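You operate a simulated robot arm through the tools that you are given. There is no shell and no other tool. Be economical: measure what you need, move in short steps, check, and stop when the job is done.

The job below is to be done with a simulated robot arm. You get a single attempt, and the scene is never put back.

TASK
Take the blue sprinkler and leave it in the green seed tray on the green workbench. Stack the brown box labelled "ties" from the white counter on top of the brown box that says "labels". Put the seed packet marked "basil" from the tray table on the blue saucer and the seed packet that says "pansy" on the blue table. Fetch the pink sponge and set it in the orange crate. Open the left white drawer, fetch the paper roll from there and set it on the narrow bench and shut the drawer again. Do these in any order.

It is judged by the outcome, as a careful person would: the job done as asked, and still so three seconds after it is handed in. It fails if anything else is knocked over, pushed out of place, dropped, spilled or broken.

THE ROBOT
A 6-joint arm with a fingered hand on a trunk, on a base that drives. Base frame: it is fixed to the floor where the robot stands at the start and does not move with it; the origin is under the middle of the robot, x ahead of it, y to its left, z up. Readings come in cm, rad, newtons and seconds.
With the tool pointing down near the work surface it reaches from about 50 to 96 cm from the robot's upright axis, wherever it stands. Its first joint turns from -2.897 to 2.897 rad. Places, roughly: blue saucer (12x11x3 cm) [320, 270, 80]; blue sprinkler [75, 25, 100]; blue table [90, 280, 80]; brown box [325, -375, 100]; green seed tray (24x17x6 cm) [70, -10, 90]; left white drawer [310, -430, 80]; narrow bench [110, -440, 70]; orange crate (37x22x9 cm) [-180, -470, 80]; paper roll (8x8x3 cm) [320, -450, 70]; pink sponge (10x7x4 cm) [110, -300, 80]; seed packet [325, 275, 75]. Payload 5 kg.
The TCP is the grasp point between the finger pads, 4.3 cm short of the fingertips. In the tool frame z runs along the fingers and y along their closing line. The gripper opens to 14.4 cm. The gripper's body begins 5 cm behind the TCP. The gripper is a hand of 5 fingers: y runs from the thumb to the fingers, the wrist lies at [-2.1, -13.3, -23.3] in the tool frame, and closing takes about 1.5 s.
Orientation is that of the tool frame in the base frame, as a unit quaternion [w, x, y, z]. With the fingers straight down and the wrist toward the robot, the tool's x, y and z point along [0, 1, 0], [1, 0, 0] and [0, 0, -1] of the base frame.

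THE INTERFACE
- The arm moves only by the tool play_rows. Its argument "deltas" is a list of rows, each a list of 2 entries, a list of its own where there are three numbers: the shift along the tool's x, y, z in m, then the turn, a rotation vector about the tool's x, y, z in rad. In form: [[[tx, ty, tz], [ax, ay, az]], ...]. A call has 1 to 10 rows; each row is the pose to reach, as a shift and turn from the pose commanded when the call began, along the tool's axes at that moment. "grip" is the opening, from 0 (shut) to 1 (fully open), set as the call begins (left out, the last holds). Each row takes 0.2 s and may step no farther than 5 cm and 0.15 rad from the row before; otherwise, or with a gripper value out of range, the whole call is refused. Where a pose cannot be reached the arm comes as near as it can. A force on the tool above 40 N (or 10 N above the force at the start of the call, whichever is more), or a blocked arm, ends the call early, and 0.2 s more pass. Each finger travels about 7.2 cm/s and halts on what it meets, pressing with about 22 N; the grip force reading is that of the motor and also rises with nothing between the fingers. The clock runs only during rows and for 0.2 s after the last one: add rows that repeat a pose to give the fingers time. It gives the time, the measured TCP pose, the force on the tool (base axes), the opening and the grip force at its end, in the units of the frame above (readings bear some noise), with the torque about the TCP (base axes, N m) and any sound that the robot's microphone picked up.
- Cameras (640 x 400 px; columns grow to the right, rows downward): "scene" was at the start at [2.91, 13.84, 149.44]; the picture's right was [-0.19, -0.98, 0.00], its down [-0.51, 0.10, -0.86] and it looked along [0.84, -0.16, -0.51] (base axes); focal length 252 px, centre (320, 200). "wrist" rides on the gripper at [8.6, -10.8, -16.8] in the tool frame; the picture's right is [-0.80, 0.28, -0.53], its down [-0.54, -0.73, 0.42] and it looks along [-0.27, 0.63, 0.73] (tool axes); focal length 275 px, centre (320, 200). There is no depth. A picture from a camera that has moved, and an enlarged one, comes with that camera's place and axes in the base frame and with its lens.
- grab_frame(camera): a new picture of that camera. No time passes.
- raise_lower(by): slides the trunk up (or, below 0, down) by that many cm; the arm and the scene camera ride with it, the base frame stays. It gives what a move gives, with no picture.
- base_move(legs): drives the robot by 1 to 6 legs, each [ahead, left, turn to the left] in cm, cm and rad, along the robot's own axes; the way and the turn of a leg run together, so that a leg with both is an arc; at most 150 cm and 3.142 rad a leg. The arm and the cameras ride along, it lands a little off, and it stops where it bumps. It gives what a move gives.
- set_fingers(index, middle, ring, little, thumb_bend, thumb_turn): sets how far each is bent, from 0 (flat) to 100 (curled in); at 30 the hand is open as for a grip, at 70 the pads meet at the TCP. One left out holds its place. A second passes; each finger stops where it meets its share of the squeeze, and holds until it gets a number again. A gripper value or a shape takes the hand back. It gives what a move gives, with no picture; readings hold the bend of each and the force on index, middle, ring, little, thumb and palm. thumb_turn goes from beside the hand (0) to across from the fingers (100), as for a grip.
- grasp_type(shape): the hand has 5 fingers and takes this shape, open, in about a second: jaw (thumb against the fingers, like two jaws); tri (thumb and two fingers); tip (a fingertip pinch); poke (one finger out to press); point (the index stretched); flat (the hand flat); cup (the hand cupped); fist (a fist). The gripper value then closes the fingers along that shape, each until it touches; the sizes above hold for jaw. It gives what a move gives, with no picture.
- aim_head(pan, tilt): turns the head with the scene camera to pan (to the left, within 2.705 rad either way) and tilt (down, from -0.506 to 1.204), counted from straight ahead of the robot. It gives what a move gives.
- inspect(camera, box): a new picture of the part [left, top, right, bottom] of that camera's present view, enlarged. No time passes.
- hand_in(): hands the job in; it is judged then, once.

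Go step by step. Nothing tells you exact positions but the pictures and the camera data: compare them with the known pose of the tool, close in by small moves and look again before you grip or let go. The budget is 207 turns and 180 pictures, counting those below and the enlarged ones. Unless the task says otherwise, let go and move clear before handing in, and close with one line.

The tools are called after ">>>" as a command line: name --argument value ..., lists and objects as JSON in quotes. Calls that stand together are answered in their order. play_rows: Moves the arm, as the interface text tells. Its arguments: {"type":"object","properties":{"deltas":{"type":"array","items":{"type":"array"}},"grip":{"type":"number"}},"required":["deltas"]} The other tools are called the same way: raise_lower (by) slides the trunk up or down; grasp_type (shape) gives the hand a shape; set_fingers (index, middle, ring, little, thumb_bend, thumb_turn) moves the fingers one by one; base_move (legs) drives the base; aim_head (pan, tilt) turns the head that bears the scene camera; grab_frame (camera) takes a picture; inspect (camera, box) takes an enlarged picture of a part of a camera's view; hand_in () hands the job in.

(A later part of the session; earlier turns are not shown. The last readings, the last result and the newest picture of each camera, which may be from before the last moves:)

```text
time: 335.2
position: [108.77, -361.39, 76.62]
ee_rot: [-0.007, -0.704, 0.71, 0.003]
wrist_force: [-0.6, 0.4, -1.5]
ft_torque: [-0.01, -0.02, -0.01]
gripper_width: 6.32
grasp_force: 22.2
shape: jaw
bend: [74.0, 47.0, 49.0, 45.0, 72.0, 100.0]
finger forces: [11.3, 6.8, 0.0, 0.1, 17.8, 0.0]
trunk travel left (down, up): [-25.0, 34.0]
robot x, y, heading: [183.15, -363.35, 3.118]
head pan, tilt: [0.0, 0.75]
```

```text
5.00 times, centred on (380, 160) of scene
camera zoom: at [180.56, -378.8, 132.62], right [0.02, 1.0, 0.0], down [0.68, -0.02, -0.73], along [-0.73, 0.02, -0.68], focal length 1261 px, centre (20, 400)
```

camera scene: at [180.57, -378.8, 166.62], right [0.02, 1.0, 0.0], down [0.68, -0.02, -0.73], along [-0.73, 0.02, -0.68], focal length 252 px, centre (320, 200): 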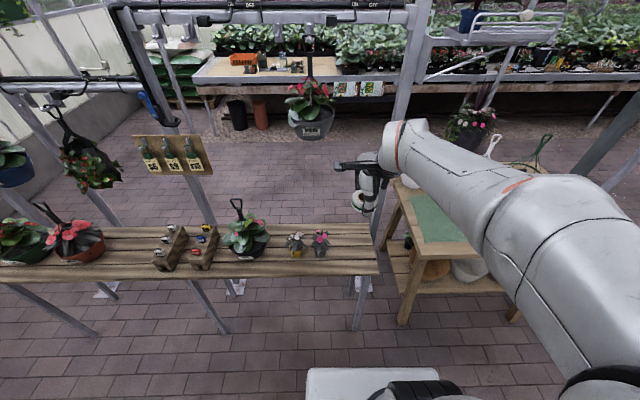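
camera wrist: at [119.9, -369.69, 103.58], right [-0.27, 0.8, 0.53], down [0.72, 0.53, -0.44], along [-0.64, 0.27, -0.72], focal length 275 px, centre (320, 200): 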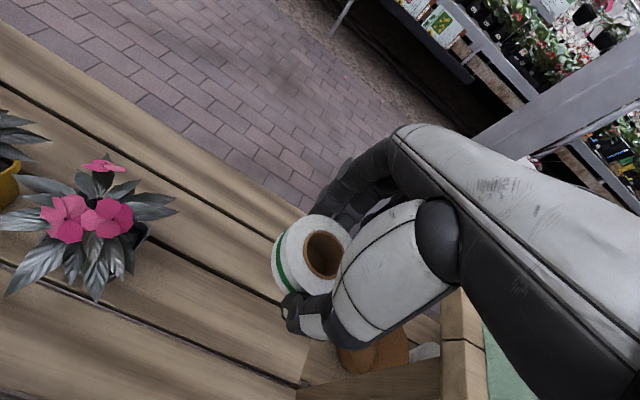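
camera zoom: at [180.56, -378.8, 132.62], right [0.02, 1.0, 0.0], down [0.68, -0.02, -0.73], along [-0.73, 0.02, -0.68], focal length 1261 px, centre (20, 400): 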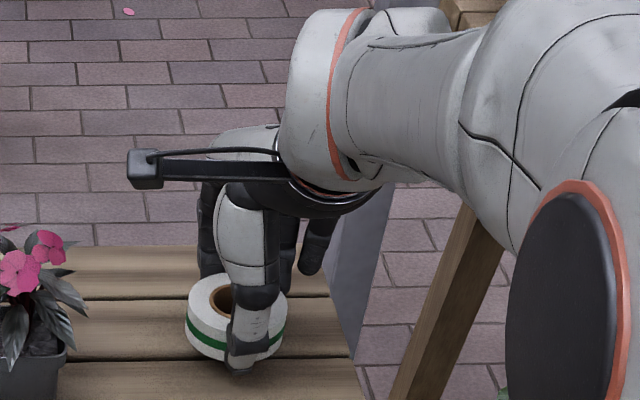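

>>> play_rows --deltas '[[[0, 0, 0.005], [0, 0, 0]], [[0, 0, 0.01], [0, 0, 0]], [[0, 0, 0.01], [0, 0, 0]]]'

```text
time: 336.0
position: [108.71, -361.28, 75.54]
ee_rot: [-0.008, -0.704, 0.71, 0.003]
wrist_force: [0.0, 0.2, -0.6]
ft_torque: [-0.02, -0.01, 0.01]
gripper_width: 6.34
grasp_force: 22.3
shape: jaw
bend: [74.0, 47.0, 49.0, 45.0, 72.0, 100.0]
finger forces: [11.2, 7.1, 0.1, 0.1, 17.8, 0.0]
trunk travel left (down, up): [-25.0, 34.0]
robot x, y, heading: [183.4, -363.31, 3.121]
head pan, tilt: [0.0, 0.75]
```

>>> play_rows --deltas '[[[0, 0, 0.004], [0, 0, 0]], [[0, 0, 0.008], [0, 0, 0]], [[0, 0, 0.008], [0, 0, 0]]]'

```text
time: 336.8
position: [108.71, -361.33, 74.8]
ee_rot: [-0.008, -0.704, 0.71, 0.002]
wrist_force: [-1.0, -0.7, -0.2]
ft_torque: [-0.01, 0.01, -0.03]
gripper_width: 6.32
grasp_force: 21.4
shape: jaw
bend: [74.0, 47.0, 49.0, 45.0, 72.0, 100.0]
finger forces: [11.3, 6.9, 0.0, 0.0, 17.8, 0.0]
trunk travel left (down, up): [-25.0, 34.0]
robot x, y, heading: [183.11, -363.42, 3.122]
head pan, tilt: [0.0, 0.75]
```

>>> play_rows --deltas '[[[0, 0, 0.004], [0, 0, 0]], [[0, 0, 0.008], [0, 0, 0]], [[0, 0, 0.011], [0, 0, 0]], [[0, 0, 0.011], [0, 0, 0]]]'

>>> inspect --camera "scene" --box '[320, 120, 440, 200]'

```text
time: 337.7
position: [108.48, -361.39, 74.49]
ee_rot: [-0.013, -0.704, 0.71, 0.009]
wrist_force: [1.2, -0.2, 13.9]
ft_torque: [-0.09, -0.68, 0.02]
gripper_width: 6.38
grasp_force: 21.7
shape: jaw
bend: [74.0, 47.0, 49.0, 45.0, 73.0, 100.0]
finger forces: [11.5, 7.0, 0.1, 0.0, 32.2, 0.0]
trunk travel left (down, up): [-25.0, 34.0]
robot x, y, heading: [182.98, -363.11, 3.116]
head pan, tilt: [0.0, 0.75]
stopped in row 4: the force on the tool passed its limit at 42 N (the readings are from after the stop); the commanded pose is now the measured one
```

```text
5.00 times, centred on (380, 160) of scene
camera zoom: at [180.71, -378.8, 132.6], right [0.02, 1.0, 0.0], down [0.68, -0.02, -0.73], along [-0.73, 0.02, -0.68], focal length 1261 px, centre (20, 400)
```

zoom: 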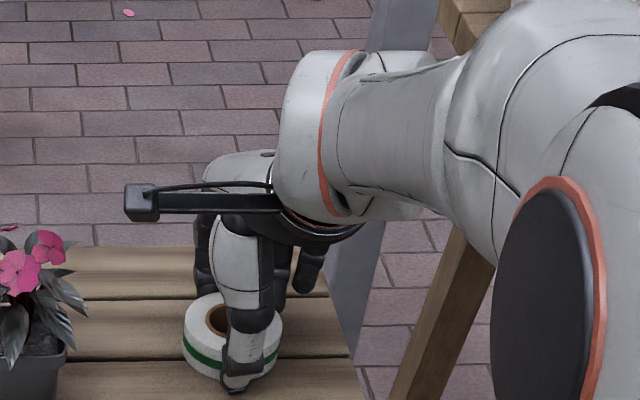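

The thumb tip touches the bench, so the roll is essentially down. Easing up 3 mm, releasing, then lifting.

>>> play_rows --deltas '[[[0, 0, -0.002], [0, 0, 0]], [[0, 0, -0.002], [0, 0, 0]]]'

>>> play_rows --deltas '[[[0, 0, 0], [0, 0, 0]], [[0, 0, 0], [0, 0, 0]], [[0, 0, 0], [0, 0, 0]], [[0, 0, 0], [0, 0, 0]], [[0, 0, -0.04], [0, 0, 0]], [[0, 0, -0.08], [0, 0, 0]], [[0, 0, -0.12], [0, 0, 0]], [[0, 0, -0.16], [0, 0, 0]], [[0, -0.04, -0.2], [0, 0, 0]], [[0, -0.08, -0.22], [0, 0, 0]]]' --grip 0.75

>>> inspect --camera "scene" --box '[260, 80, 480, 220]'

```text
time: 338.3
position: [108.49, -361.43, 74.45]
ee_rot: [-0.012, -0.703, 0.711, 0.007]
wrist_force: [-1.5, 0.0, 15.5]
ft_torque: [-0.07, -0.69, 0.01]
gripper_width: 6.4
grasp_force: 22.0
shape: jaw
bend: [74.0, 47.0, 49.0, 45.0, 73.0, 100.0]
finger forces: [12.5, 7.6, 0.0, 0.0, 35.7, 0.0]
trunk travel left (down, up): [-25.0, 34.0]
robot x, y, heading: [182.97, -363.04, 3.119]
head pan, tilt: [0.0, 0.75]
```

```text
refused: row 9 steps farther than a row can; nothing moved
```

```text
2.86 times, centred on (370, 150) of scene
camera zoom: at [180.67, -378.8, 132.63], right [0.02, 1.0, 0.0], down [0.68, -0.02, -0.73], along [-0.73, 0.02, -0.68], focal length 721 px, centre (177, 343)
```

zoom: 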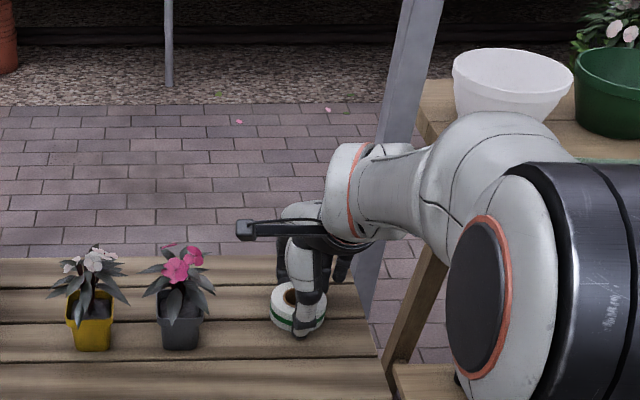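

>>> play_rows --deltas '[[[0, 0, -0.004], [0, 0, 0]], [[0, 0, -0.004], [0, 0, 0]]]'

>>> play_rows --deltas '[[[0, 0, 0], [0, 0, 0]], [[0, 0, 0], [0, 0, 0]], [[0, 0, 0], [0, 0, 0]], [[0, 0, 0], [0, 0, 0]], [[0, 0, -0.04], [0, 0, 0]], [[0, 0, -0.08], [0, 0, 0]], [[0, 0, -0.12], [0, 0, 0]], [[0, 0, -0.16], [0, 0, 0]], [[0, 0, -0.2], [0, 0, 0]]]' --grip 0.75

>>> inspect --camera "scene" --box '[260, 80, 480, 220]'

```text
time: 338.9
position: [108.63, -361.49, 74.69]
ee_rot: [-0.011, -0.703, 0.711, 0.006]
wrist_force: [0.6, -0.5, -0.2]
ft_torque: [-0.02, 0.03, 0.02]
gripper_width: 6.42
grasp_force: 22.4
shape: jaw
bend: [74.0, 47.0, 49.0, 45.0, 73.0, 100.0]
finger forces: [12.2, 7.3, 0.0, 0.0, 19.2, 0.0]
trunk travel left (down, up): [-25.0, 34.0]
robot x, y, heading: [183.07, -363.34, 3.115]
head pan, tilt: [0.0, 0.75]
```

```text
time: 340.9
position: [109.36, -361.09, 94.79]
ee_rot: [-0.011, -0.704, 0.71, 0.007]
wrist_force: [-0.9, -0.2, -0.5]
ft_torque: [-0.02, -0.03, 0.01]
gripper_width: 10.77
grasp_force: 0.0
shape: jaw
bend: [26.0, 36.0, 33.0, 34.0, 56.0, 99.0]
finger forces: [0.1, 0.0, 0.0, 0.0, 0.1, 0.0]
trunk travel left (down, up): [-25.0, 34.0]
robot x, y, heading: [183.12, -363.28, 3.115]
head pan, tilt: [0.0, 0.75]
```

```text
2.86 times, centred on (370, 150) of scene
camera zoom: at [180.56, -378.8, 132.62], right [0.02, 1.0, 0.0], down [0.68, -0.02, -0.73], along [-0.73, 0.02, -0.68], focal length 721 px, centre (177, 343)
```

zoom: 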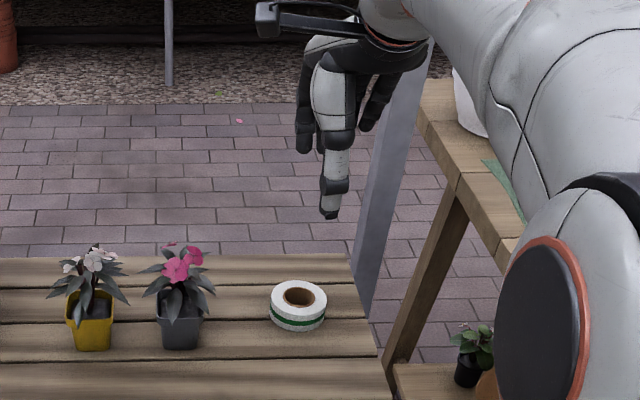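

The roll stands on the narrow bench. Now back to the counter: retract, raise, and drive (facing west throughout) around to the east side, south of the open drawer.

>>> raise_lower --by 28

>>> play_rows --deltas '[[[0, -0.045, 0], [0, 0, 0]], [[0, -0.09, 0], [0, 0, 0]], [[0, -0.135, 0], [0, 0, 0]], [[0, -0.18, 0], [0, 0, 0]], [[0, -0.21, 0], [0, 0, 0]], [[0, -0.21, 0], [0, 0, 0]], [[0, -0.21, 0], [0, 0, 0]]]' --grip 0.0

>>> base_move --legs '[[-30, 0, 0.026], [0, 113, 0], [0, 113, 0], [-100, 0, 0], [-100, 0, 0]]'

```text
time: 343.7
position: [109.25, -361.16, 122.75]
ee_rot: [-0.012, -0.703, 0.711, 0.005]
wrist_force: [0.2, 0.7, 0.1]
ft_torque: [-0.02, -0.02, -0.01]
gripper_width: 10.77
grasp_force: 0.1
shape: jaw
bend: [26.0, 36.0, 33.0, 34.0, 56.0, 99.0]
finger forces: [0.0, 0.0, 0.0, 0.0, 0.0, 0.0]
trunk travel left (down, up): [-53.0, 6.0]
robot x, y, heading: [182.76, -363.21, 3.117]
head pan, tilt: [0.0, 0.75]
```

```text
time: 345.3
position: [130.35, -361.39, 122.05]
ee_rot: [-0.011, -0.703, 0.711, 0.006]
wrist_force: [-0.3, 0.2, -0.1]
ft_torque: [-0.01, -0.02, 0.01]
gripper_width: 0.0
grasp_force: 22.3
shape: jaw
bend: [70.0, 70.0, 70.0, 70.0, 59.0, 100.0]
finger forces: [0.0, 0.0, 0.0, 0.1, 0.0, 0.0]
trunk travel left (down, up): [-53.0, 6.0]
robot x, y, heading: [183.26, -363.34, 3.116]
head pan, tilt: [0.0, 0.75]
```

```text
time: 367.8
position: [360.0, -592.93, 122.16]
ee_rot: [-0.011, -0.7, 0.714, 0.007]
wrist_force: [-0.1, 0.1, -0.4]
ft_torque: [0.0, -0.03, 0.03]
gripper_width: 0.02
grasp_force: 22.6
shape: jaw
bend: [70.0, 70.0, 70.0, 70.0, 59.0, 100.0]
finger forces: [0.0, 0.1, 0.0, 0.1, 0.1, 0.1]
trunk travel left (down, up): [-53.0, 6.0]
robot x, y, heading: [412.98, -595.32, 3.104]
head pan, tilt: [0.0, 0.75]
```

>>> base_move --legs '[[0, 0, 0.037], [0, -100, 0]]'

>>> grab_frame --camera "scene"

```text
time: 373.3
position: [360.46, -495.2, 121.99]
ee_rot: [-0.011, -0.706, 0.708, 0.006]
wrist_force: [0.5, -1.3, 0.7]
ft_torque: [-0.03, -0.01, 0.01]
gripper_width: 0.0
grasp_force: 22.4
shape: jaw
bend: [70.0, 70.0, 70.0, 70.0, 59.0, 100.0]
finger forces: [0.0, 0.0, 0.0, 0.1, 0.0, 0.0]
trunk travel left (down, up): [-53.0, 6.0]
robot x, y, heading: [413.34, -496.73, 3.127]
head pan, tilt: [0.0, 0.75]
```

```text
56 pictures are left
camera scene: at [410.91, -512.24, 160.62], right [0.01, 1.0, 0.0], down [0.68, -0.01, -0.73], along [-0.73, 0.01, -0.68], focal length 252 px, centre (320, 200)
```

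scene: 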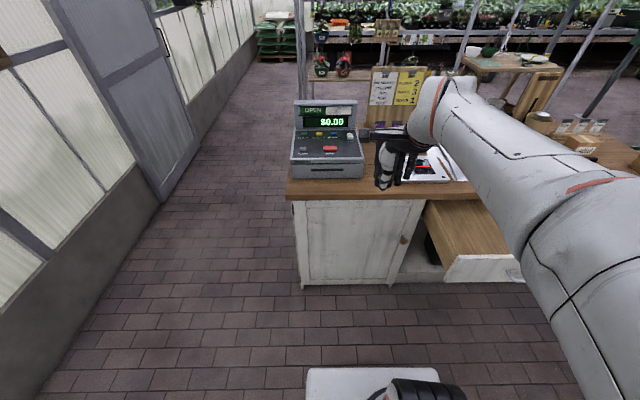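

Drawer front's south end is visible. I'll swing the closed hand in front of it, pitched forward.

>>> play_rows --deltas '[[[-0.043, -0.011, 0], [-0.116, 0, 0]], [[-0.087, -0.021, 0], [-0.233, 0, 0]], [[-0.13, -0.032, 0], [-0.349, 0, 0]], [[-0.173, -0.042, 0], [-0.465, 0, 0]], [[-0.217, -0.053, 0], [-0.582, 0, 0]], [[-0.26, -0.063, 0], [-0.698, 0, 0]], [[-0.303, -0.074, 0], [-0.814, 0, 0]], [[-0.347, -0.084, 0], [-0.931, 0, 0]], [[-0.39, -0.095, 0], [-1.047, 0, 0]], [[-0.39, -0.095, 0], [-1.047, 0, 0]]]'

>>> raise_lower --by -40

>>> grab_frame --camera "scene"

```text
time: 374.4
position: [361.79, -489.68, 123.0]
ee_rot: [0.193, 0.764, -0.596, -0.155]
wrist_force: [0.0, 0.7, -0.1]
ft_torque: [0.0, 0.04, 0.02]
gripper_width: 0.0
grasp_force: 22.3
shape: jaw
bend: [70.0, 70.0, 70.0, 70.0, 59.0, 100.0]
finger forces: [0.0, 0.1, 0.1, 0.1, 0.0, 0.1]
trunk travel left (down, up): [-53.0, 6.0]
robot x, y, heading: [413.23, -496.51, 3.125]
head pan, tilt: [0.0, 0.75]
stopped in row 5: the arm was blocked; the commanded pose is now the measured one
```

```text
time: 378.2
position: [361.77, -489.62, 82.9]
ee_rot: [0.192, 0.764, -0.596, -0.155]
wrist_force: [0.6, 0.4, 0.3]
ft_torque: [-0.03, -0.01, -0.01]
gripper_width: 0.0
grasp_force: 22.0
shape: jaw
bend: [70.0, 70.0, 70.0, 70.0, 59.0, 100.0]
finger forces: [0.0, 0.1, 0.0, 0.0, 0.1, 0.0]
trunk travel left (down, up): [-13.0, 46.0]
robot x, y, heading: [413.35, -496.62, 3.133]
head pan, tilt: [0.0, 0.75]
```

```text
55 pictures are left
camera scene: at [410.9, -512.25, 120.59], right [0.01, 1.0, 0.0], down [0.68, -0.01, -0.73], along [-0.73, 0.01, -0.68], focal length 252 px, centre (320, 200)
```

scene: 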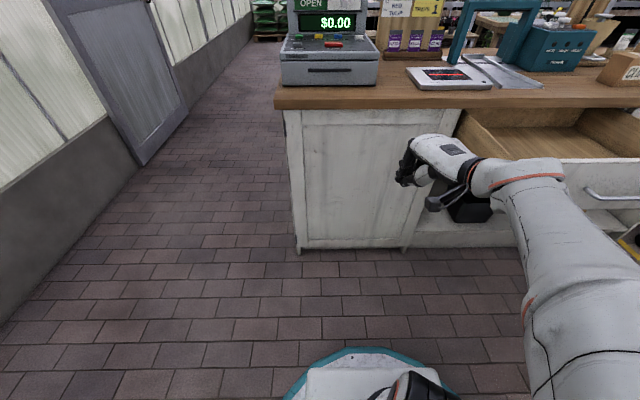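

The arm jammed against its own body; I'll instead rotate the base clockwise so the hand comes in front of the drawer panel.

>>> base_move --legs '[[0, 0, -0.75]]'

>>> aim_head --pan 0.2 --tilt 0.75

>>> grab_frame --camera "scene"

```text
time: 380.5
position: [379.85, -456.7, 82.94]
ee_rot: [-0.123, -0.498, 0.832, 0.212]
wrist_force: [-0.5, -0.4, 0.0]
ft_torque: [-0.02, 0.03, 0.0]
gripper_width: 0.0
grasp_force: 22.3
shape: jaw
bend: [70.0, 70.0, 70.0, 70.0, 59.0, 100.0]
finger forces: [0.0, 0.0, 0.1, 0.1, 0.1, 0.0]
trunk travel left (down, up): [-13.0, 46.0]
robot x, y, heading: [413.33, -496.7, 2.388]
head pan, tilt: [0.0, 0.75]
```

```text
time: 381.3
position: [379.93, -456.76, 82.75]
ee_rot: [-0.122, -0.498, 0.832, 0.212]
wrist_force: [-0.5, -0.1, 0.0]
ft_torque: [0.02, 0.0, -0.01]
gripper_width: 0.01
grasp_force: 21.9
shape: jaw
bend: [70.0, 70.0, 70.0, 70.0, 59.0, 100.0]
finger forces: [0.0, 0.0, 0.0, 0.0, 0.0, 0.0]
trunk travel left (down, up): [-13.0, 46.0]
robot x, y, heading: [413.4, -496.63, 2.392]
head pan, tilt: [0.201, 0.75]
```

```text
54 pictures are left
camera scene: at [400.1, -507.84, 120.62], right [0.52, 0.85, 0.0], down [0.58, -0.36, -0.73], along [-0.62, 0.38, -0.68], focal length 252 px, centre (320, 200)
```

scene: 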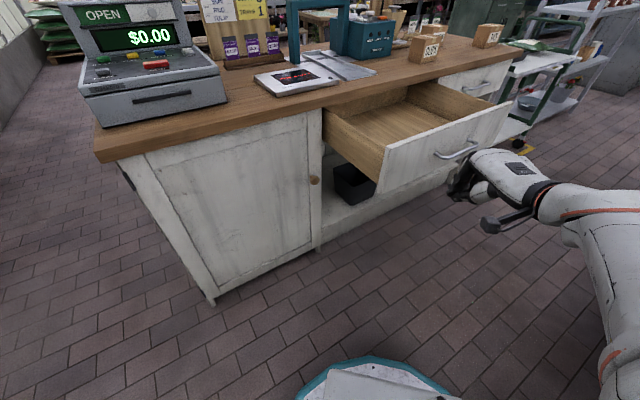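

Good view. The hand needs more pitch to clear the countertop edge; I'll step the base back south 12 cm, then extend and pitch the hand.

>>> base_move --legs '[[-8.2, 8.8, 0]]'

>>> play_rows --deltas '[[[-0.019, 0.021, 0.0115], [-0.1, 0, 0]], [[-0.038, 0.042, 0.023], [-0.2, 0, 0]], [[-0.057, 0.063, 0.034], [-0.3, 0, 0]], [[-0.076, 0.084, 0.0455], [-0.4, 0, 0]], [[-0.095, 0.105, 0.057], [-0.5, 0, 0]], [[-0.095, 0.105, 0.057], [-0.5, 0, 0]]]'

>>> grab_frame --camera "scene"

```text
time: 382.5
position: [379.95, -468.88, 82.76]
ee_rot: [-0.123, -0.498, 0.832, 0.213]
wrist_force: [-0.3, 1.1, 1.0]
ft_torque: [-0.02, -0.03, 0.0]
gripper_width: 0.01
grasp_force: 21.9
shape: jaw
bend: [70.0, 70.0, 70.0, 70.0, 59.0, 100.0]
finger forces: [0.1, 0.1, 0.0, 0.1, 0.0, 0.0]
trunk travel left (down, up): [-13.0, 46.0]
robot x, y, heading: [413.21, -508.83, 2.389]
head pan, tilt: [0.201, 0.75]
```

```text
time: 383.9
position: [374.33, -454.75, 82.92]
ee_rot: [-0.242, -0.451, 0.754, 0.411]
wrist_force: [-0.2, -0.2, -0.2]
ft_torque: [0.01, 0.0, -0.01]
gripper_width: 0.0
grasp_force: 22.1
shape: jaw
bend: [70.0, 70.0, 70.0, 70.0, 59.0, 100.0]
finger forces: [0.1, 0.0, 0.0, 0.0, 0.0, 0.0]
trunk travel left (down, up): [-13.0, 46.0]
robot x, y, heading: [413.3, -508.65, 2.389]
head pan, tilt: [0.201, 0.75]
```

```text
53 pictures are left
camera scene: at [400.17, -519.95, 120.62], right [0.52, 0.85, 0.0], down [0.58, -0.36, -0.73], along [-0.62, 0.38, -0.68], focal length 252 px, centre (320, 200)
```

scene: 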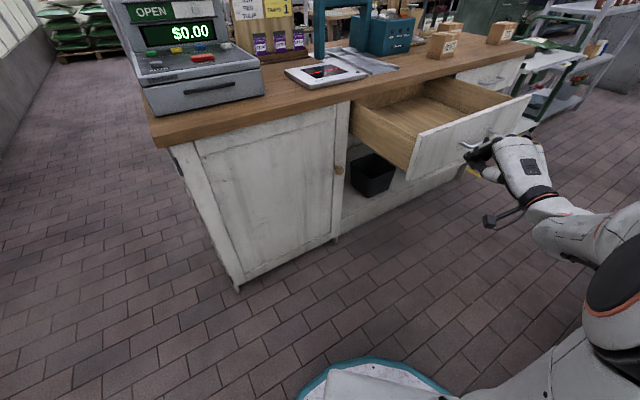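

Now drive west, pushing the drawer in.

>>> raise_lower --by -3

>>> base_move --legs '[[13.15, 12.3, 0], [11.7, 10.9, 0]]'

>>> grab_frame --camera "scene"

```text
time: 384.6
position: [374.14, -454.51, 80.02]
ee_rot: [-0.242, -0.451, 0.754, 0.412]
wrist_force: [0.5, -0.6, 0.0]
ft_torque: [-0.02, 0.03, 0.0]
gripper_width: 0.0
grasp_force: 22.0
shape: jaw
bend: [70.0, 70.0, 70.0, 70.0, 59.0, 100.0]
finger forces: [0.0, 0.0, 0.0, 0.1, 0.0, 0.0]
trunk travel left (down, up): [-10.0, 49.0]
robot x, y, heading: [413.33, -508.82, 2.389]
head pan, tilt: [0.201, 0.75]
```

```text
time: 387.2
position: [340.43, -453.76, 79.98]
ee_rot: [-0.241, -0.449, 0.755, 0.411]
wrist_force: [0.3, -0.7, 0.3]
ft_torque: [0.0, -0.01, 0.0]
gripper_width: 0.0
grasp_force: 21.8
shape: jaw
bend: [70.0, 70.0, 70.0, 70.0, 59.0, 100.0]
finger forces: [0.1, 0.0, 0.0, 0.0, 0.0, 0.1]
trunk travel left (down, up): [-10.0, 49.0]
robot x, y, heading: [379.14, -507.8, 2.385]
head pan, tilt: [0.201, 0.75]
```

```text
52 pictures are left
camera scene: at [365.97, -519.19, 117.62], right [0.53, 0.85, 0.0], down [0.58, -0.36, -0.73], along [-0.62, 0.39, -0.68], focal length 252 px, centre (320, 200)
```

scene: 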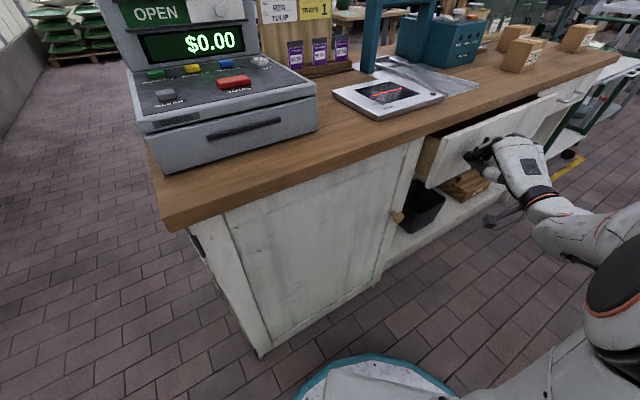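

About 5 cm remain; finishing with the arm, force-limited.

>>> play_rows --deltas '[[[0.0047, 0.0048, 0.0074], [0, 0, 0]], [[0.0094, 0.0097, 0.0147], [0, 0, 0]], [[0.0142, 0.0145, 0.022], [0, 0, 0]], [[0.019, 0.0194, 0.0294], [0, 0, 0]], [[0.0237, 0.0242, 0.0368], [0, 0, 0]], [[0.0284, 0.029, 0.044], [0, 0, 0]], [[0.033, 0.034, 0.0515], [0, 0, 0]]]'

>>> inspect --camera "scene" --box '[380, 60, 620, 240]'

```text
time: 388.8
position: [333.81, -453.46, 80.21]
ee_rot: [-0.241, -0.446, 0.756, 0.414]
wrist_force: [27.0, -7.1, 5.3]
ft_torque: [-0.23, -0.39, 0.34]
gripper_width: 0.0
grasp_force: 22.0
shape: jaw
bend: [70.0, 70.0, 70.0, 70.0, 58.0, 100.0]
finger forces: [51.3, 0.0, 0.1, 0.0, 0.0, 0.0]
trunk travel left (down, up): [-10.0, 49.0]
robot x, y, heading: [379.28, -508.3, 2.379]
head pan, tilt: [0.201, 0.75]
```

```text
2.22 times, centred on (500, 150) of scene
camera zoom: at [366.2, -519.26, 117.65], right [0.53, 0.85, 0.0], down [0.58, -0.36, -0.73], along [-0.62, 0.39, -0.68], focal length 561 px, centre (-80, 311)
```

zoom: 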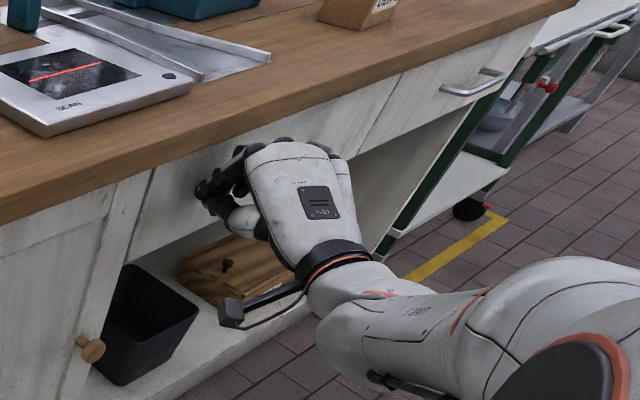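

The drawer is shut flush. Back off, raise, straighten the hand, and move to face the boxes.

>>> base_move --legs '[[-13.5, -12.7, 0]]'

>>> raise_lower --by 40

>>> play_rows --deltas '[[[0, 0, 0], [0.142, 0, 0]], [[0, 0, 0], [0.284, 0, 0]], [[0, 0, 0], [0.427, 0, 0]], [[0, 0, 0], [0.569, 0, 0]], [[0, 0, 0], [0.711, 0, 0]], [[0, 0, 0], [0.853, 0, 0]], [[0, 0, 0], [0.995, 0, 0]], [[0, 0, 0], [0.995, 0, 0]]]' --grip 1.0

>>> base_move --legs '[[0, 0, 0.755], [0, -134, 0]]'

>>> aim_head --pan 0.0 --tilt 0.75

>>> grab_frame --camera "scene"

>>> grab_frame --camera "wrist"

```text
time: 390.3
position: [352.08, -453.74, 80.05]
ee_rot: [-0.241, -0.449, 0.755, 0.412]
wrist_force: [-0.6, -0.4, -0.4]
ft_torque: [-0.01, -0.04, -0.02]
gripper_width: 0.0
grasp_force: 22.1
shape: jaw
bend: [70.0, 70.0, 70.0, 70.0, 59.0, 100.0]
finger forces: [0.0, 0.1, 0.0, 0.0, 0.0, 0.1]
trunk travel left (down, up): [-10.0, 49.0]
robot x, y, heading: [397.91, -508.22, 2.38]
head pan, tilt: [0.201, 0.75]
```

```text
time: 394.1
position: [352.06, -453.72, 120.07]
ee_rot: [-0.241, -0.448, 0.756, 0.412]
wrist_force: [0.8, -1.3, 0.8]
ft_torque: [-0.02, 0.0, 0.01]
gripper_width: 0.0
grasp_force: 22.5
shape: jaw
bend: [70.0, 70.0, 70.0, 70.0, 59.0, 100.0]
finger forces: [0.0, 0.0, 0.0, 0.1, 0.0, 0.0]
trunk travel left (down, up): [-50.0, 9.0]
robot x, y, heading: [398.0, -508.15, 2.378]
head pan, tilt: [0.201, 0.75]
```

```text
time: 395.9
position: [351.95, -453.81, 119.96]
ee_rot: [0.002, -0.508, 0.862, 0.001]
wrist_force: [-0.9, 0.1, 0.2]
ft_torque: [-0.01, -0.04, 0.01]
gripper_width: 14.37
grasp_force: 0.0
shape: jaw
bend: [30.0, 30.0, 30.0, 30.0, 30.0, 98.0]
finger forces: [0.1, 0.1, 0.0, 0.1, 0.0, 0.1]
trunk travel left (down, up): [-50.0, 9.0]
robot x, y, heading: [397.44, -508.54, 2.382]
head pan, tilt: [0.201, 0.75]
```

```text
time: 404.7
position: [330.02, -363.49, 120.09]
ee_rot: [-0.001, 0.783, -0.621, -0.002]
wrist_force: [1.3, 1.0, -0.5]
ft_torque: [-0.02, -0.03, 0.01]
gripper_width: 14.37
grasp_force: 0.0
shape: jaw
bend: [30.0, 30.0, 30.0, 30.0, 30.0, 98.0]
finger forces: [0.1, 0.0, 0.0, 0.0, 0.1, 0.1]
trunk travel left (down, up): [-50.0, 9.0]
robot x, y, heading: [400.93, -373.31, 3.12]
head pan, tilt: [0.201, 0.75]
```

```text
time: 405.4
position: [330.04, -363.37, 119.88]
ee_rot: [-0.001, 0.784, -0.621, -0.002]
wrist_force: [0.3, 0.2, 0.1]
ft_torque: [0.01, 0.01, 0.02]
gripper_width: 14.38
grasp_force: 0.1
shape: jaw
bend: [30.0, 30.0, 30.0, 30.0, 30.0, 98.0]
finger forces: [0.0, 0.0, 0.0, 0.1, 0.0, 0.0]
trunk travel left (down, up): [-50.0, 9.0]
robot x, y, heading: [400.76, -373.06, 3.114]
head pan, tilt: [0.0, 0.75]
```

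```text
50 pictures are left
camera scene: at [398.02, -388.81, 157.62], right [0.03, 1.0, 0.0], down [0.68, -0.02, -0.73], along [-0.73, 0.02, -0.68], focal length 252 px, centre (320, 200)
```

scene: 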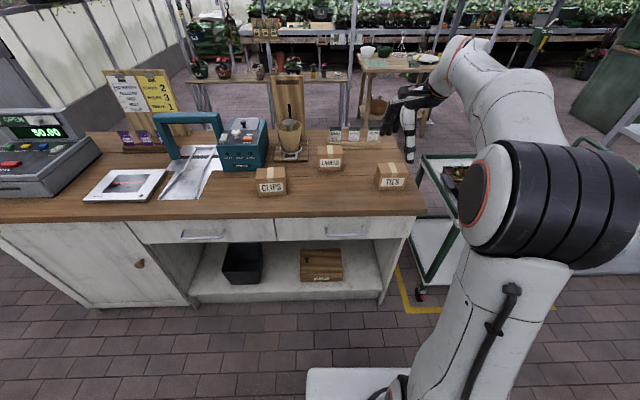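

```text
49 pictures are left
camera wrist: at [342.55, -369.23, 136.59], right [-0.46, 0.71, 0.54], down [0.58, 0.7, -0.42], along [-0.67, 0.12, -0.73], focal length 275 px, centre (320, 200)
```

wrist: 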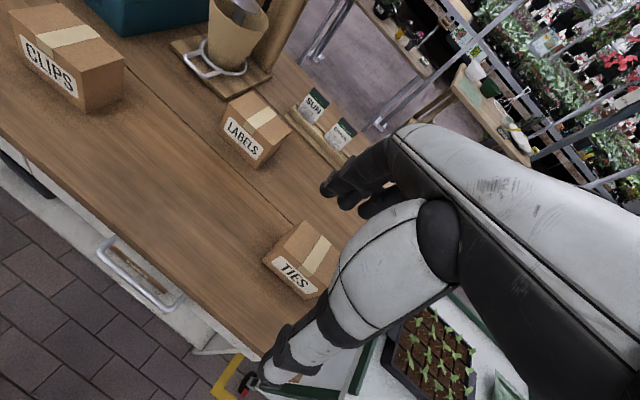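

LABELS box ≈ (299,-383), TIES box ≈ (317,-358.5). Zooming for their orientation.

>>> inspect --camera "scene" --box '[300, 120, 440, 208]'

>>> inspect --camera "wrist" --box '[200, 70, 380, 310]'

```text
4.55 times, centred on (370, 164) of scene
camera zoom: at [398.02, -388.81, 157.62], right [0.03, 1.0, 0.0], down [0.68, -0.02, -0.73], along [-0.73, 0.02, -0.68], focal length 1147 px, centre (93, 364)
```

zoom: 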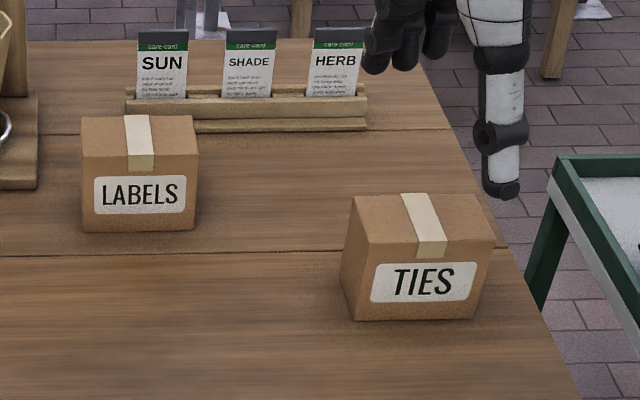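

```text
1.67 times, centred on (290, 190) of wrist
camera zoom: at [342.55, -369.23, 136.59], right [-0.46, 0.71, 0.54], down [0.58, 0.7, -0.42], along [-0.67, 0.12, -0.73], focal length 459 px, centre (370, 217)
```

zoom: 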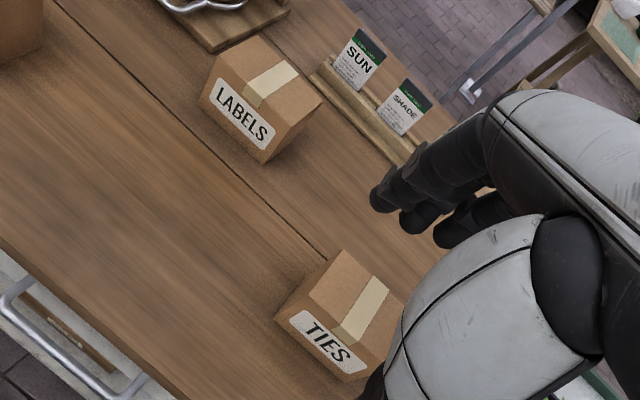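

TIES box: centre ≈ (315,-357.5), ~8.5 deep × 12.5 wide, z 90–97; LABELS centre ≈ (299.3,-381.4). Driving 17 cm closer and placing the hand over TIES.

>>> base_move --legs '[[17, 0, 0]]'

```text
time: 406.8
position: [313.76, -363.03, 119.88]
ee_rot: [-0.002, 0.784, -0.62, -0.002]
wrist_force: [-0.7, -0.1, -0.1]
ft_torque: [0.02, 0.0, 0.0]
gripper_width: 14.39
grasp_force: 0.1
shape: jaw
bend: [30.0, 30.0, 30.0, 30.0, 30.0, 98.0]
finger forces: [0.0, 0.1, 0.0, 0.0, 0.1, 0.0]
trunk travel left (down, up): [-50.0, 9.0]
robot x, y, heading: [384.22, -372.74, 3.116]
head pan, tilt: [0.0, 0.75]
```

>>> play_rows --deltas '[[[-0.026, -0.013, 0], [0, 0, 0.07]], [[-0.051, -0.0256, 0], [0, 0, 0.143]], [[-0.051, -0.0256, 0], [0, 0, 0.143]]]'

>>> raise_lower --by -14

>>> grab_frame --camera "wrist"

>>> grab_frame --camera "scene"

```text
time: 407.6
position: [315.12, -357.43, 120.08]
ee_rot: [-0.001, 0.738, -0.675, -0.001]
wrist_force: [-0.2, 0.7, 0.5]
ft_torque: [0.0, -0.01, 0.02]
gripper_width: 14.38
grasp_force: 0.0
shape: jaw
bend: [30.0, 30.0, 30.0, 30.0, 30.0, 98.0]
finger forces: [0.0, 0.0, 0.1, 0.0, 0.0, 0.0]
trunk travel left (down, up): [-50.0, 9.0]
robot x, y, heading: [384.25, -372.53, 3.115]
head pan, tilt: [0.0, 0.75]
```

```text
time: 409.3
position: [315.24, -357.48, 105.99]
ee_rot: [-0.001, 0.738, -0.675, -0.003]
wrist_force: [0.2, 0.2, -0.3]
ft_torque: [0.02, 0.02, -0.02]
gripper_width: 14.38
grasp_force: 0.0
shape: jaw
bend: [30.0, 30.0, 30.0, 30.0, 30.0, 98.0]
finger forces: [0.1, 0.1, 0.1, 0.0, 0.0, 0.0]
trunk travel left (down, up): [-36.0, 23.0]
robot x, y, heading: [384.47, -373.14, 3.121]
head pan, tilt: [0.0, 0.75]
```

```text
46 pictures are left
camera wrist: at [326.67, -365.04, 122.71], right [-0.35, 0.77, 0.54], down [0.67, 0.61, -0.42], along [-0.65, 0.22, -0.73], focal length 275 px, centre (320, 200)
```

wrist: 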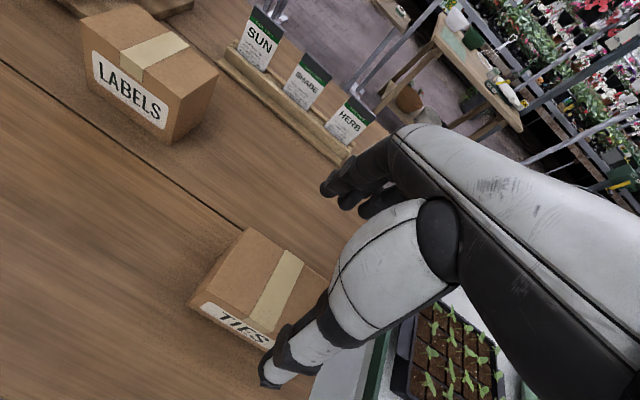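

```text
45 pictures are left
camera scene: at [381.75, -388.36, 143.63], right [0.03, 1.0, 0.0], down [0.68, -0.02, -0.73], along [-0.73, 0.02, -0.68], focal length 252 px, centre (320, 200)
```

scene: 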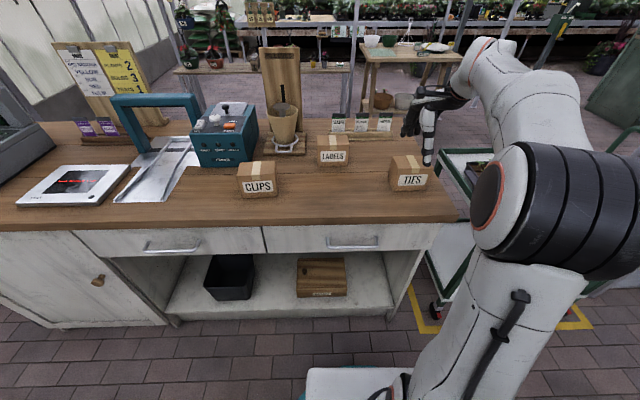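

Aligned within a centimetre; small correction and descend.

>>> play_rows --deltas '[[[0.0104, -0.004, 0.0], [0, 0, 0]], [[0.0104, -0.004, 0.035], [0, 0, 0]], [[0.0104, -0.004, 0.07], [0, 0, 0]], [[0.0104, -0.004, 0.098], [0, 0, 0]], [[0.0104, -0.004, 0.098], [0, 0, 0]]]'

>>> grab_frame --camera "wrist"

```text
time: 410.5
position: [315.76, -358.18, 96.33]
ee_rot: [0.0, 0.738, -0.674, -0.003]
wrist_force: [-0.1, 0.3, -1.3]
ft_torque: [-0.03, -0.05, -0.02]
gripper_width: 14.39
grasp_force: 0.0
shape: jaw
bend: [30.0, 30.0, 30.0, 30.0, 30.0, 98.0]
finger forces: [0.0, 0.0, 0.0, 0.1, 0.0, 0.0]
trunk travel left (down, up): [-36.0, 23.0]
robot x, y, heading: [384.13, -372.54, 3.11]
head pan, tilt: [0.0, 0.75]
```

```text
44 pictures are left
camera wrist: at [327.12, -365.8, 112.98], right [-0.35, 0.77, 0.54], down [0.67, 0.61, -0.42], along [-0.65, 0.22, -0.73], focal length 275 px, centre (320, 200)
```

wrist: 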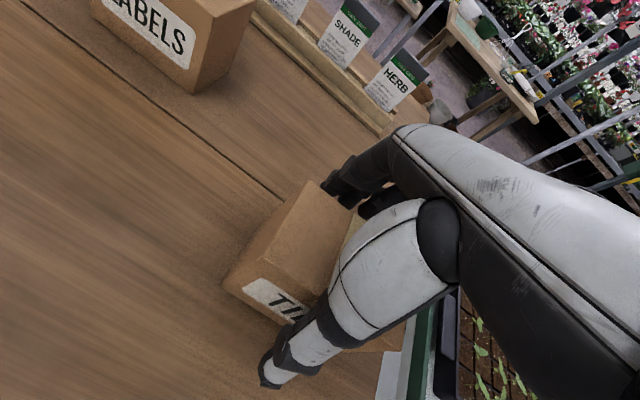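

>>> play_rows --deltas '[[[0, 0, 0], [0, 0, 0]], [[0, 0, 0], [0, 0, 0]], [[0, 0, 0], [0, 0, 0]], [[0, 0, 0], [0, 0, 0]], [[0, 0, 0], [0, 0, 0]], [[0, 0, 0], [0, 0, 0]], [[0, 0, 0], [0, 0, 0]]]' --grip 0.3

>>> play_rows --deltas '[[[0, 0, -0.03], [0, 0, 0]], [[0, 0, -0.06], [0, 0, 0]], [[0, 0, -0.09], [0, 0, 0]], [[0, 0, -0.13], [0, 0, 0]], [[0, 0, -0.13], [0, 0, 0]]]'

>>> grab_frame --camera "wrist"

>>> inspect --camera "scene" --box '[300, 90, 460, 215]'

```text
time: 412.1
position: [315.69, -358.16, 96.31]
ee_rot: [-0.001, 0.737, -0.675, -0.002]
wrist_force: [-0.1, 0.3, -0.4]
ft_torque: [-0.01, -0.02, 0.0]
gripper_width: 6.47
grasp_force: 21.9
shape: jaw
bend: [74.0, 48.0, 47.0, 45.0, 72.0, 100.0]
finger forces: [10.6, 6.2, 2.5, 0.0, 19.4, 0.0]
trunk travel left (down, up): [-36.0, 23.0]
robot x, y, heading: [384.07, -372.81, 3.115]
head pan, tilt: [0.0, 0.75]
```

```text
time: 413.3
position: [315.47, -358.54, 109.31]
ee_rot: [-0.002, 0.738, -0.675, -0.002]
wrist_force: [0.1, 0.7, -0.6]
ft_torque: [0.01, -0.02, -0.02]
gripper_width: 6.43
grasp_force: 21.9
shape: jaw
bend: [74.0, 48.0, 47.0, 45.0, 72.0, 100.0]
finger forces: [10.8, 6.3, 2.5, 0.0, 19.4, 0.0]
trunk travel left (down, up): [-36.0, 23.0]
robot x, y, heading: [384.36, -372.85, 3.119]
head pan, tilt: [0.0, 0.75]
```

```text
43 pictures are left
camera wrist: at [327.05, -366.1, 125.99], right [-0.35, 0.77, 0.54], down [0.67, 0.61, -0.42], along [-0.65, 0.22, -0.73], focal length 275 px, centre (320, 200)
```

wrist: 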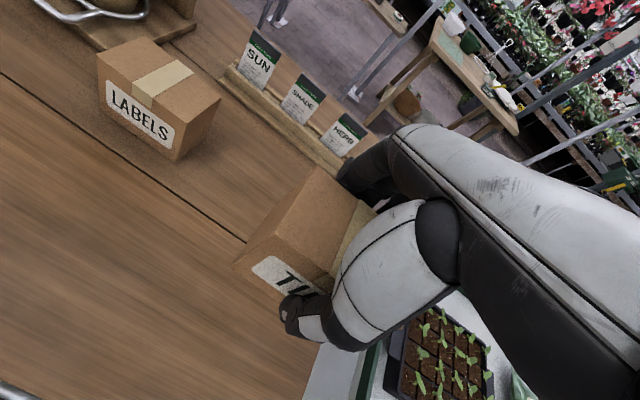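

```text
3.20 times, centred on (380, 152) of scene
camera zoom: at [381.75, -388.36, 143.62], right [0.03, 1.0, 0.0], down [0.68, -0.02, -0.73], along [-0.73, 0.02, -0.68], focal length 807 px, centre (128, 352)
```

zoom: 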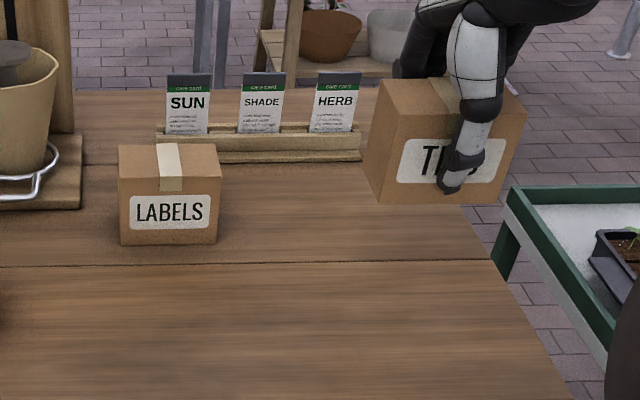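

Held. LABELS box centre ≈ (303,-381.4), top ≈98. I'll carry TIES over it, straightening the yaw.

>>> play_rows --deltas '[[[0.0, 0.0, -0.03], [0, 0, 0]], [[0.038, 0.025, -0.03], [0, 0, 0.02]], [[0.075, 0.049, -0.03], [0, 0, 0.04]], [[0.113, 0.074, -0.03], [0, 0, 0.06]], [[0.151, 0.099, -0.03], [0, 0, 0.087]], [[0.188, 0.123, -0.03], [0, 0, 0.087]], [[0.226, 0.148, -0.03], [0, 0, 0.087]], [[0.226, 0.148, -0.03], [0, 0, 0.087]]]'

>>> inspect --camera "scene" --box '[280, 70, 440, 195]'

>>> grab_frame --camera "wrist"

```text
time: 415.1
position: [302.79, -381.95, 111.92]
ee_rot: [-0.001, 0.708, -0.707, -0.003]
wrist_force: [0.5, -1.2, -1.3]
ft_torque: [0.03, -0.02, 0.05]
gripper_width: 6.43
grasp_force: 21.7
shape: jaw
bend: [74.0, 48.0, 47.0, 45.0, 72.0, 100.0]
finger forces: [10.9, 6.2, 2.5, 0.1, 19.4, 0.0]
trunk travel left (down, up): [-36.0, 23.0]
robot x, y, heading: [384.35, -372.91, 3.119]
head pan, tilt: [0.0, 0.75]
```

```text
3.20 times, centred on (360, 132) of scene
camera zoom: at [381.71, -388.4, 143.62], right [0.03, 1.0, 0.0], down [0.68, -0.02, -0.73], along [-0.73, 0.02, -0.68], focal length 807 px, centre (192, 416)
```

zoom: 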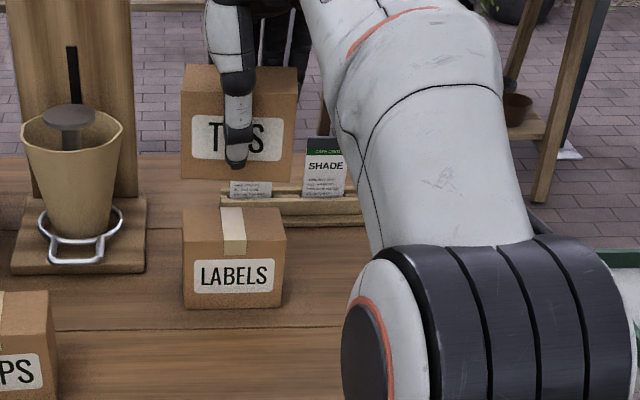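

```text
40 pictures are left
camera wrist: at [313.7, -390.52, 128.52], right [-0.28, 0.79, 0.54], down [0.72, 0.55, -0.42], along [-0.63, 0.27, -0.73], focal length 275 px, centre (320, 200)
```

wrist: 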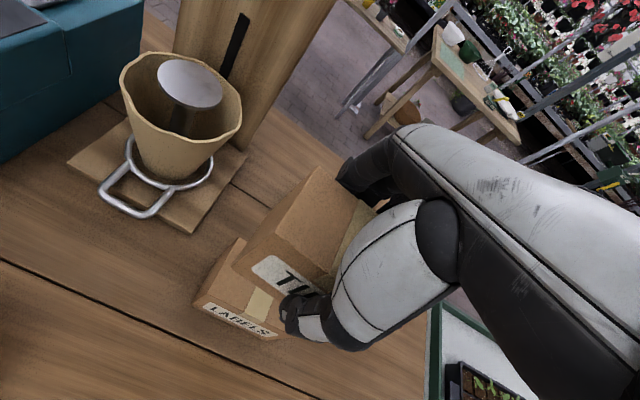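

TIES is aligned over LABELS within millimetres (front faces at x≈306). Lowering ~6.6 cm, then easing to contact.

>>> play_rows --deltas '[[[0, 0, 0.025], [0, 0, 0]], [[0, 0, 0.05], [0, 0, 0]], [[0, 0, 0.066], [0, 0, 0]], [[0, 0, 0.066], [0, 0, 0]]]'

>>> play_rows --deltas '[[[0, 0, 0.003], [0, 0, 0]], [[0, 0, 0.005], [0, 0, 0]], [[0, 0, 0.005], [0, 0, 0]]]'

>>> inspect --camera "scene" --box '[280, 70, 440, 195]'

```text
time: 416.1
position: [302.92, -382.27, 105.48]
ee_rot: [-0.001, 0.708, -0.706, -0.003]
wrist_force: [-0.7, 0.1, -1.9]
ft_torque: [-0.01, 0.01, 0.03]
gripper_width: 6.46
grasp_force: 22.4
shape: jaw
bend: [74.0, 48.0, 47.0, 45.0, 72.0, 100.0]
finger forces: [10.8, 6.2, 2.5, 0.1, 19.5, 0.0]
trunk travel left (down, up): [-36.0, 23.0]
robot x, y, heading: [384.22, -372.35, 3.111]
head pan, tilt: [0.0, 0.75]
```

```text
time: 416.9
position: [303.03, -382.18, 105.39]
ee_rot: [0.0, 0.707, -0.707, -0.004]
wrist_force: [0.9, -1.4, 11.3]
ft_torque: [0.01, -0.01, 0.04]
gripper_width: 6.46
grasp_force: 22.2
shape: jaw
bend: [74.0, 48.0, 47.0, 45.0, 72.0, 100.0]
finger forces: [11.4, 6.8, 2.9, 0.0, 21.1, 0.0]
trunk travel left (down, up): [-36.0, 23.0]
robot x, y, heading: [384.38, -372.88, 3.116]
head pan, tilt: [0.0, 0.75]
```

```text
3.20 times, centred on (360, 132) of scene
camera zoom: at [381.83, -388.37, 143.64], right [0.03, 1.0, 0.0], down [0.68, -0.02, -0.73], along [-0.73, 0.02, -0.68], focal length 807 px, centre (192, 416)
```

zoom: 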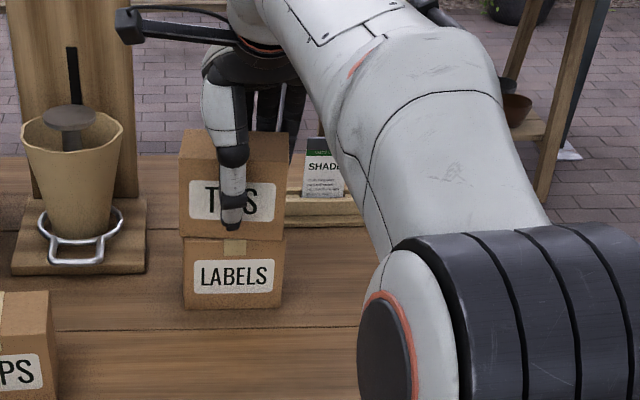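

Stacked neatly with light contact (11 N). Releasing and lifting away.

>>> play_rows --deltas '[[[0, 0, -0.002], [0, 0, 0]], [[0, 0, -0.002], [0, 0, 0]], [[0, 0, -0.002], [0, 0, 0]], [[0, 0, -0.002], [0, 0, 0]], [[0, 0, -0.002], [0, 0, 0]], [[0, 0, -0.04], [0, 0, 0]], [[0, 0, -0.08], [0, 0, 0]], [[0, 0, -0.12], [0, 0, 0]], [[0, 0, -0.16], [0, 0, 0]], [[0, 0, -0.16], [0, 0, 0]]]' --grip 0.7

>>> inspect --camera "scene" --box '[280, 70, 440, 195]'

```text
time: 419.1
position: [305.27, -382.39, 119.36]
ee_rot: [-0.001, 0.708, -0.707, -0.003]
wrist_force: [0.5, 0.7, 2.0]
ft_torque: [-0.01, 0.08, 0.0]
gripper_width: 10.05
grasp_force: 0.0
shape: jaw
bend: [27.0, 37.0, 35.0, 35.0, 60.0, 99.0]
finger forces: [0.1, 0.0, 0.0, 0.0, 0.1, 0.0]
out of reach, approached as far as the arm can: row 8, 9, 10
trunk travel left (down, up): [-36.0, 23.0]
robot x, y, heading: [384.03, -372.47, 3.117]
head pan, tilt: [0.0, 0.75]
```

```text
3.20 times, centred on (360, 132) of scene
camera zoom: at [381.8, -388.36, 143.62], right [0.03, 1.0, 0.0], down [0.68, -0.02, -0.73], along [-0.73, 0.02, -0.68], focal length 807 px, centre (192, 416)
```

zoom: 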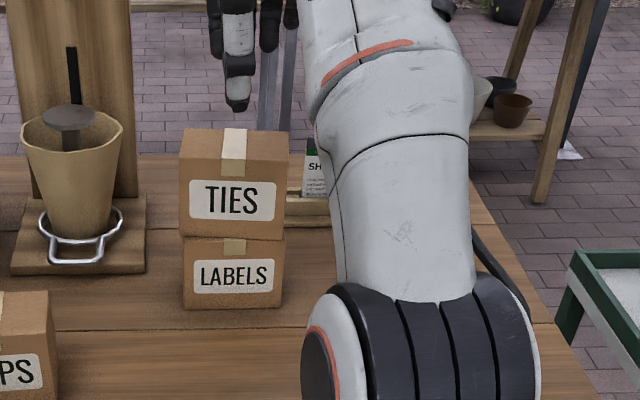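

Perfect stack. Now raise the trunk and retract the arm.

>>> raise_lower --by 20

>>> play_rows --deltas '[[[0, -0.04, 0.02], [0, 0, 0]], [[0, -0.08, 0.03], [0, 0, 0]], [[0, -0.12, 0.04], [0, 0, 0]], [[0, -0.16, 0.04], [0, 0, 0]], [[0, -0.2, 0.04], [0, 0, 0]], [[0, -0.24, 0.04], [0, 0, 0]], [[0, -0.28, 0.04], [0, 0, 0]], [[0, -0.28, 0.04], [0, 0, 0]]]' --grip 1.0

```text
time: 421.3
position: [305.14, -382.57, 139.1]
ee_rot: [-0.001, 0.707, -0.707, -0.002]
wrist_force: [0.9, -0.9, 0.4]
ft_torque: [-0.03, -0.03, -0.01]
gripper_width: 10.09
grasp_force: 0.0
shape: jaw
bend: [27.0, 37.0, 35.0, 35.0, 60.0, 99.0]
finger forces: [0.0, 0.1, 0.0, 0.0, 0.0, 0.0]
trunk travel left (down, up): [-56.0, 3.0]
robot x, y, heading: [384.36, -372.62, 3.115]
head pan, tilt: [0.0, 0.75]
```

```text
time: 423.1
position: [332.99, -382.52, 135.11]
ee_rot: [0.0, 0.708, -0.706, -0.003]
wrist_force: [0.8, 0.5, 0.0]
ft_torque: [0.02, 0.04, -0.03]
gripper_width: 14.38
grasp_force: 0.0
shape: jaw
bend: [30.0, 30.0, 30.0, 30.0, 30.0, 98.0]
finger forces: [0.0, 0.0, 0.0, 0.0, 0.1, 0.0]
trunk travel left (down, up): [-56.0, 3.0]
robot x, y, heading: [384.68, -372.52, 3.116]
head pan, tilt: [0.0, 0.75]
```

Now to the seed packets in the north. Looking north for a route.

>>> aim_head --pan -1.5 --tilt 0.45

>>> grab_frame --camera "scene"

```text
time: 424.7
position: [333.07, -382.72, 135.13]
ee_rot: [-0.001, 0.708, -0.706, -0.002]
wrist_force: [-0.2, 0.5, 0.0]
ft_torque: [0.02, 0.03, 0.0]
gripper_width: 14.39
grasp_force: 0.0
shape: jaw
bend: [30.0, 30.0, 30.0, 30.0, 30.0, 98.0]
finger forces: [0.1, 0.0, 0.1, 0.1, 0.0, 0.0]
trunk travel left (down, up): [-56.0, 3.0]
robot x, y, heading: [384.32, -372.47, 3.116]
head pan, tilt: [-1.499, 0.45]
```

```text
37 pictures are left
camera scene: at [389.61, -379.4, 166.26], right [1.0, 0.05, 0.0], down [0.02, -0.43, -0.9], along [-0.04, 0.9, -0.44], focal length 252 px, centre (320, 200)
```

scene: 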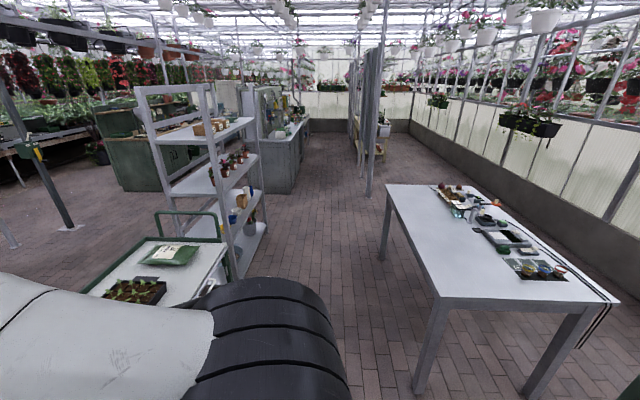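

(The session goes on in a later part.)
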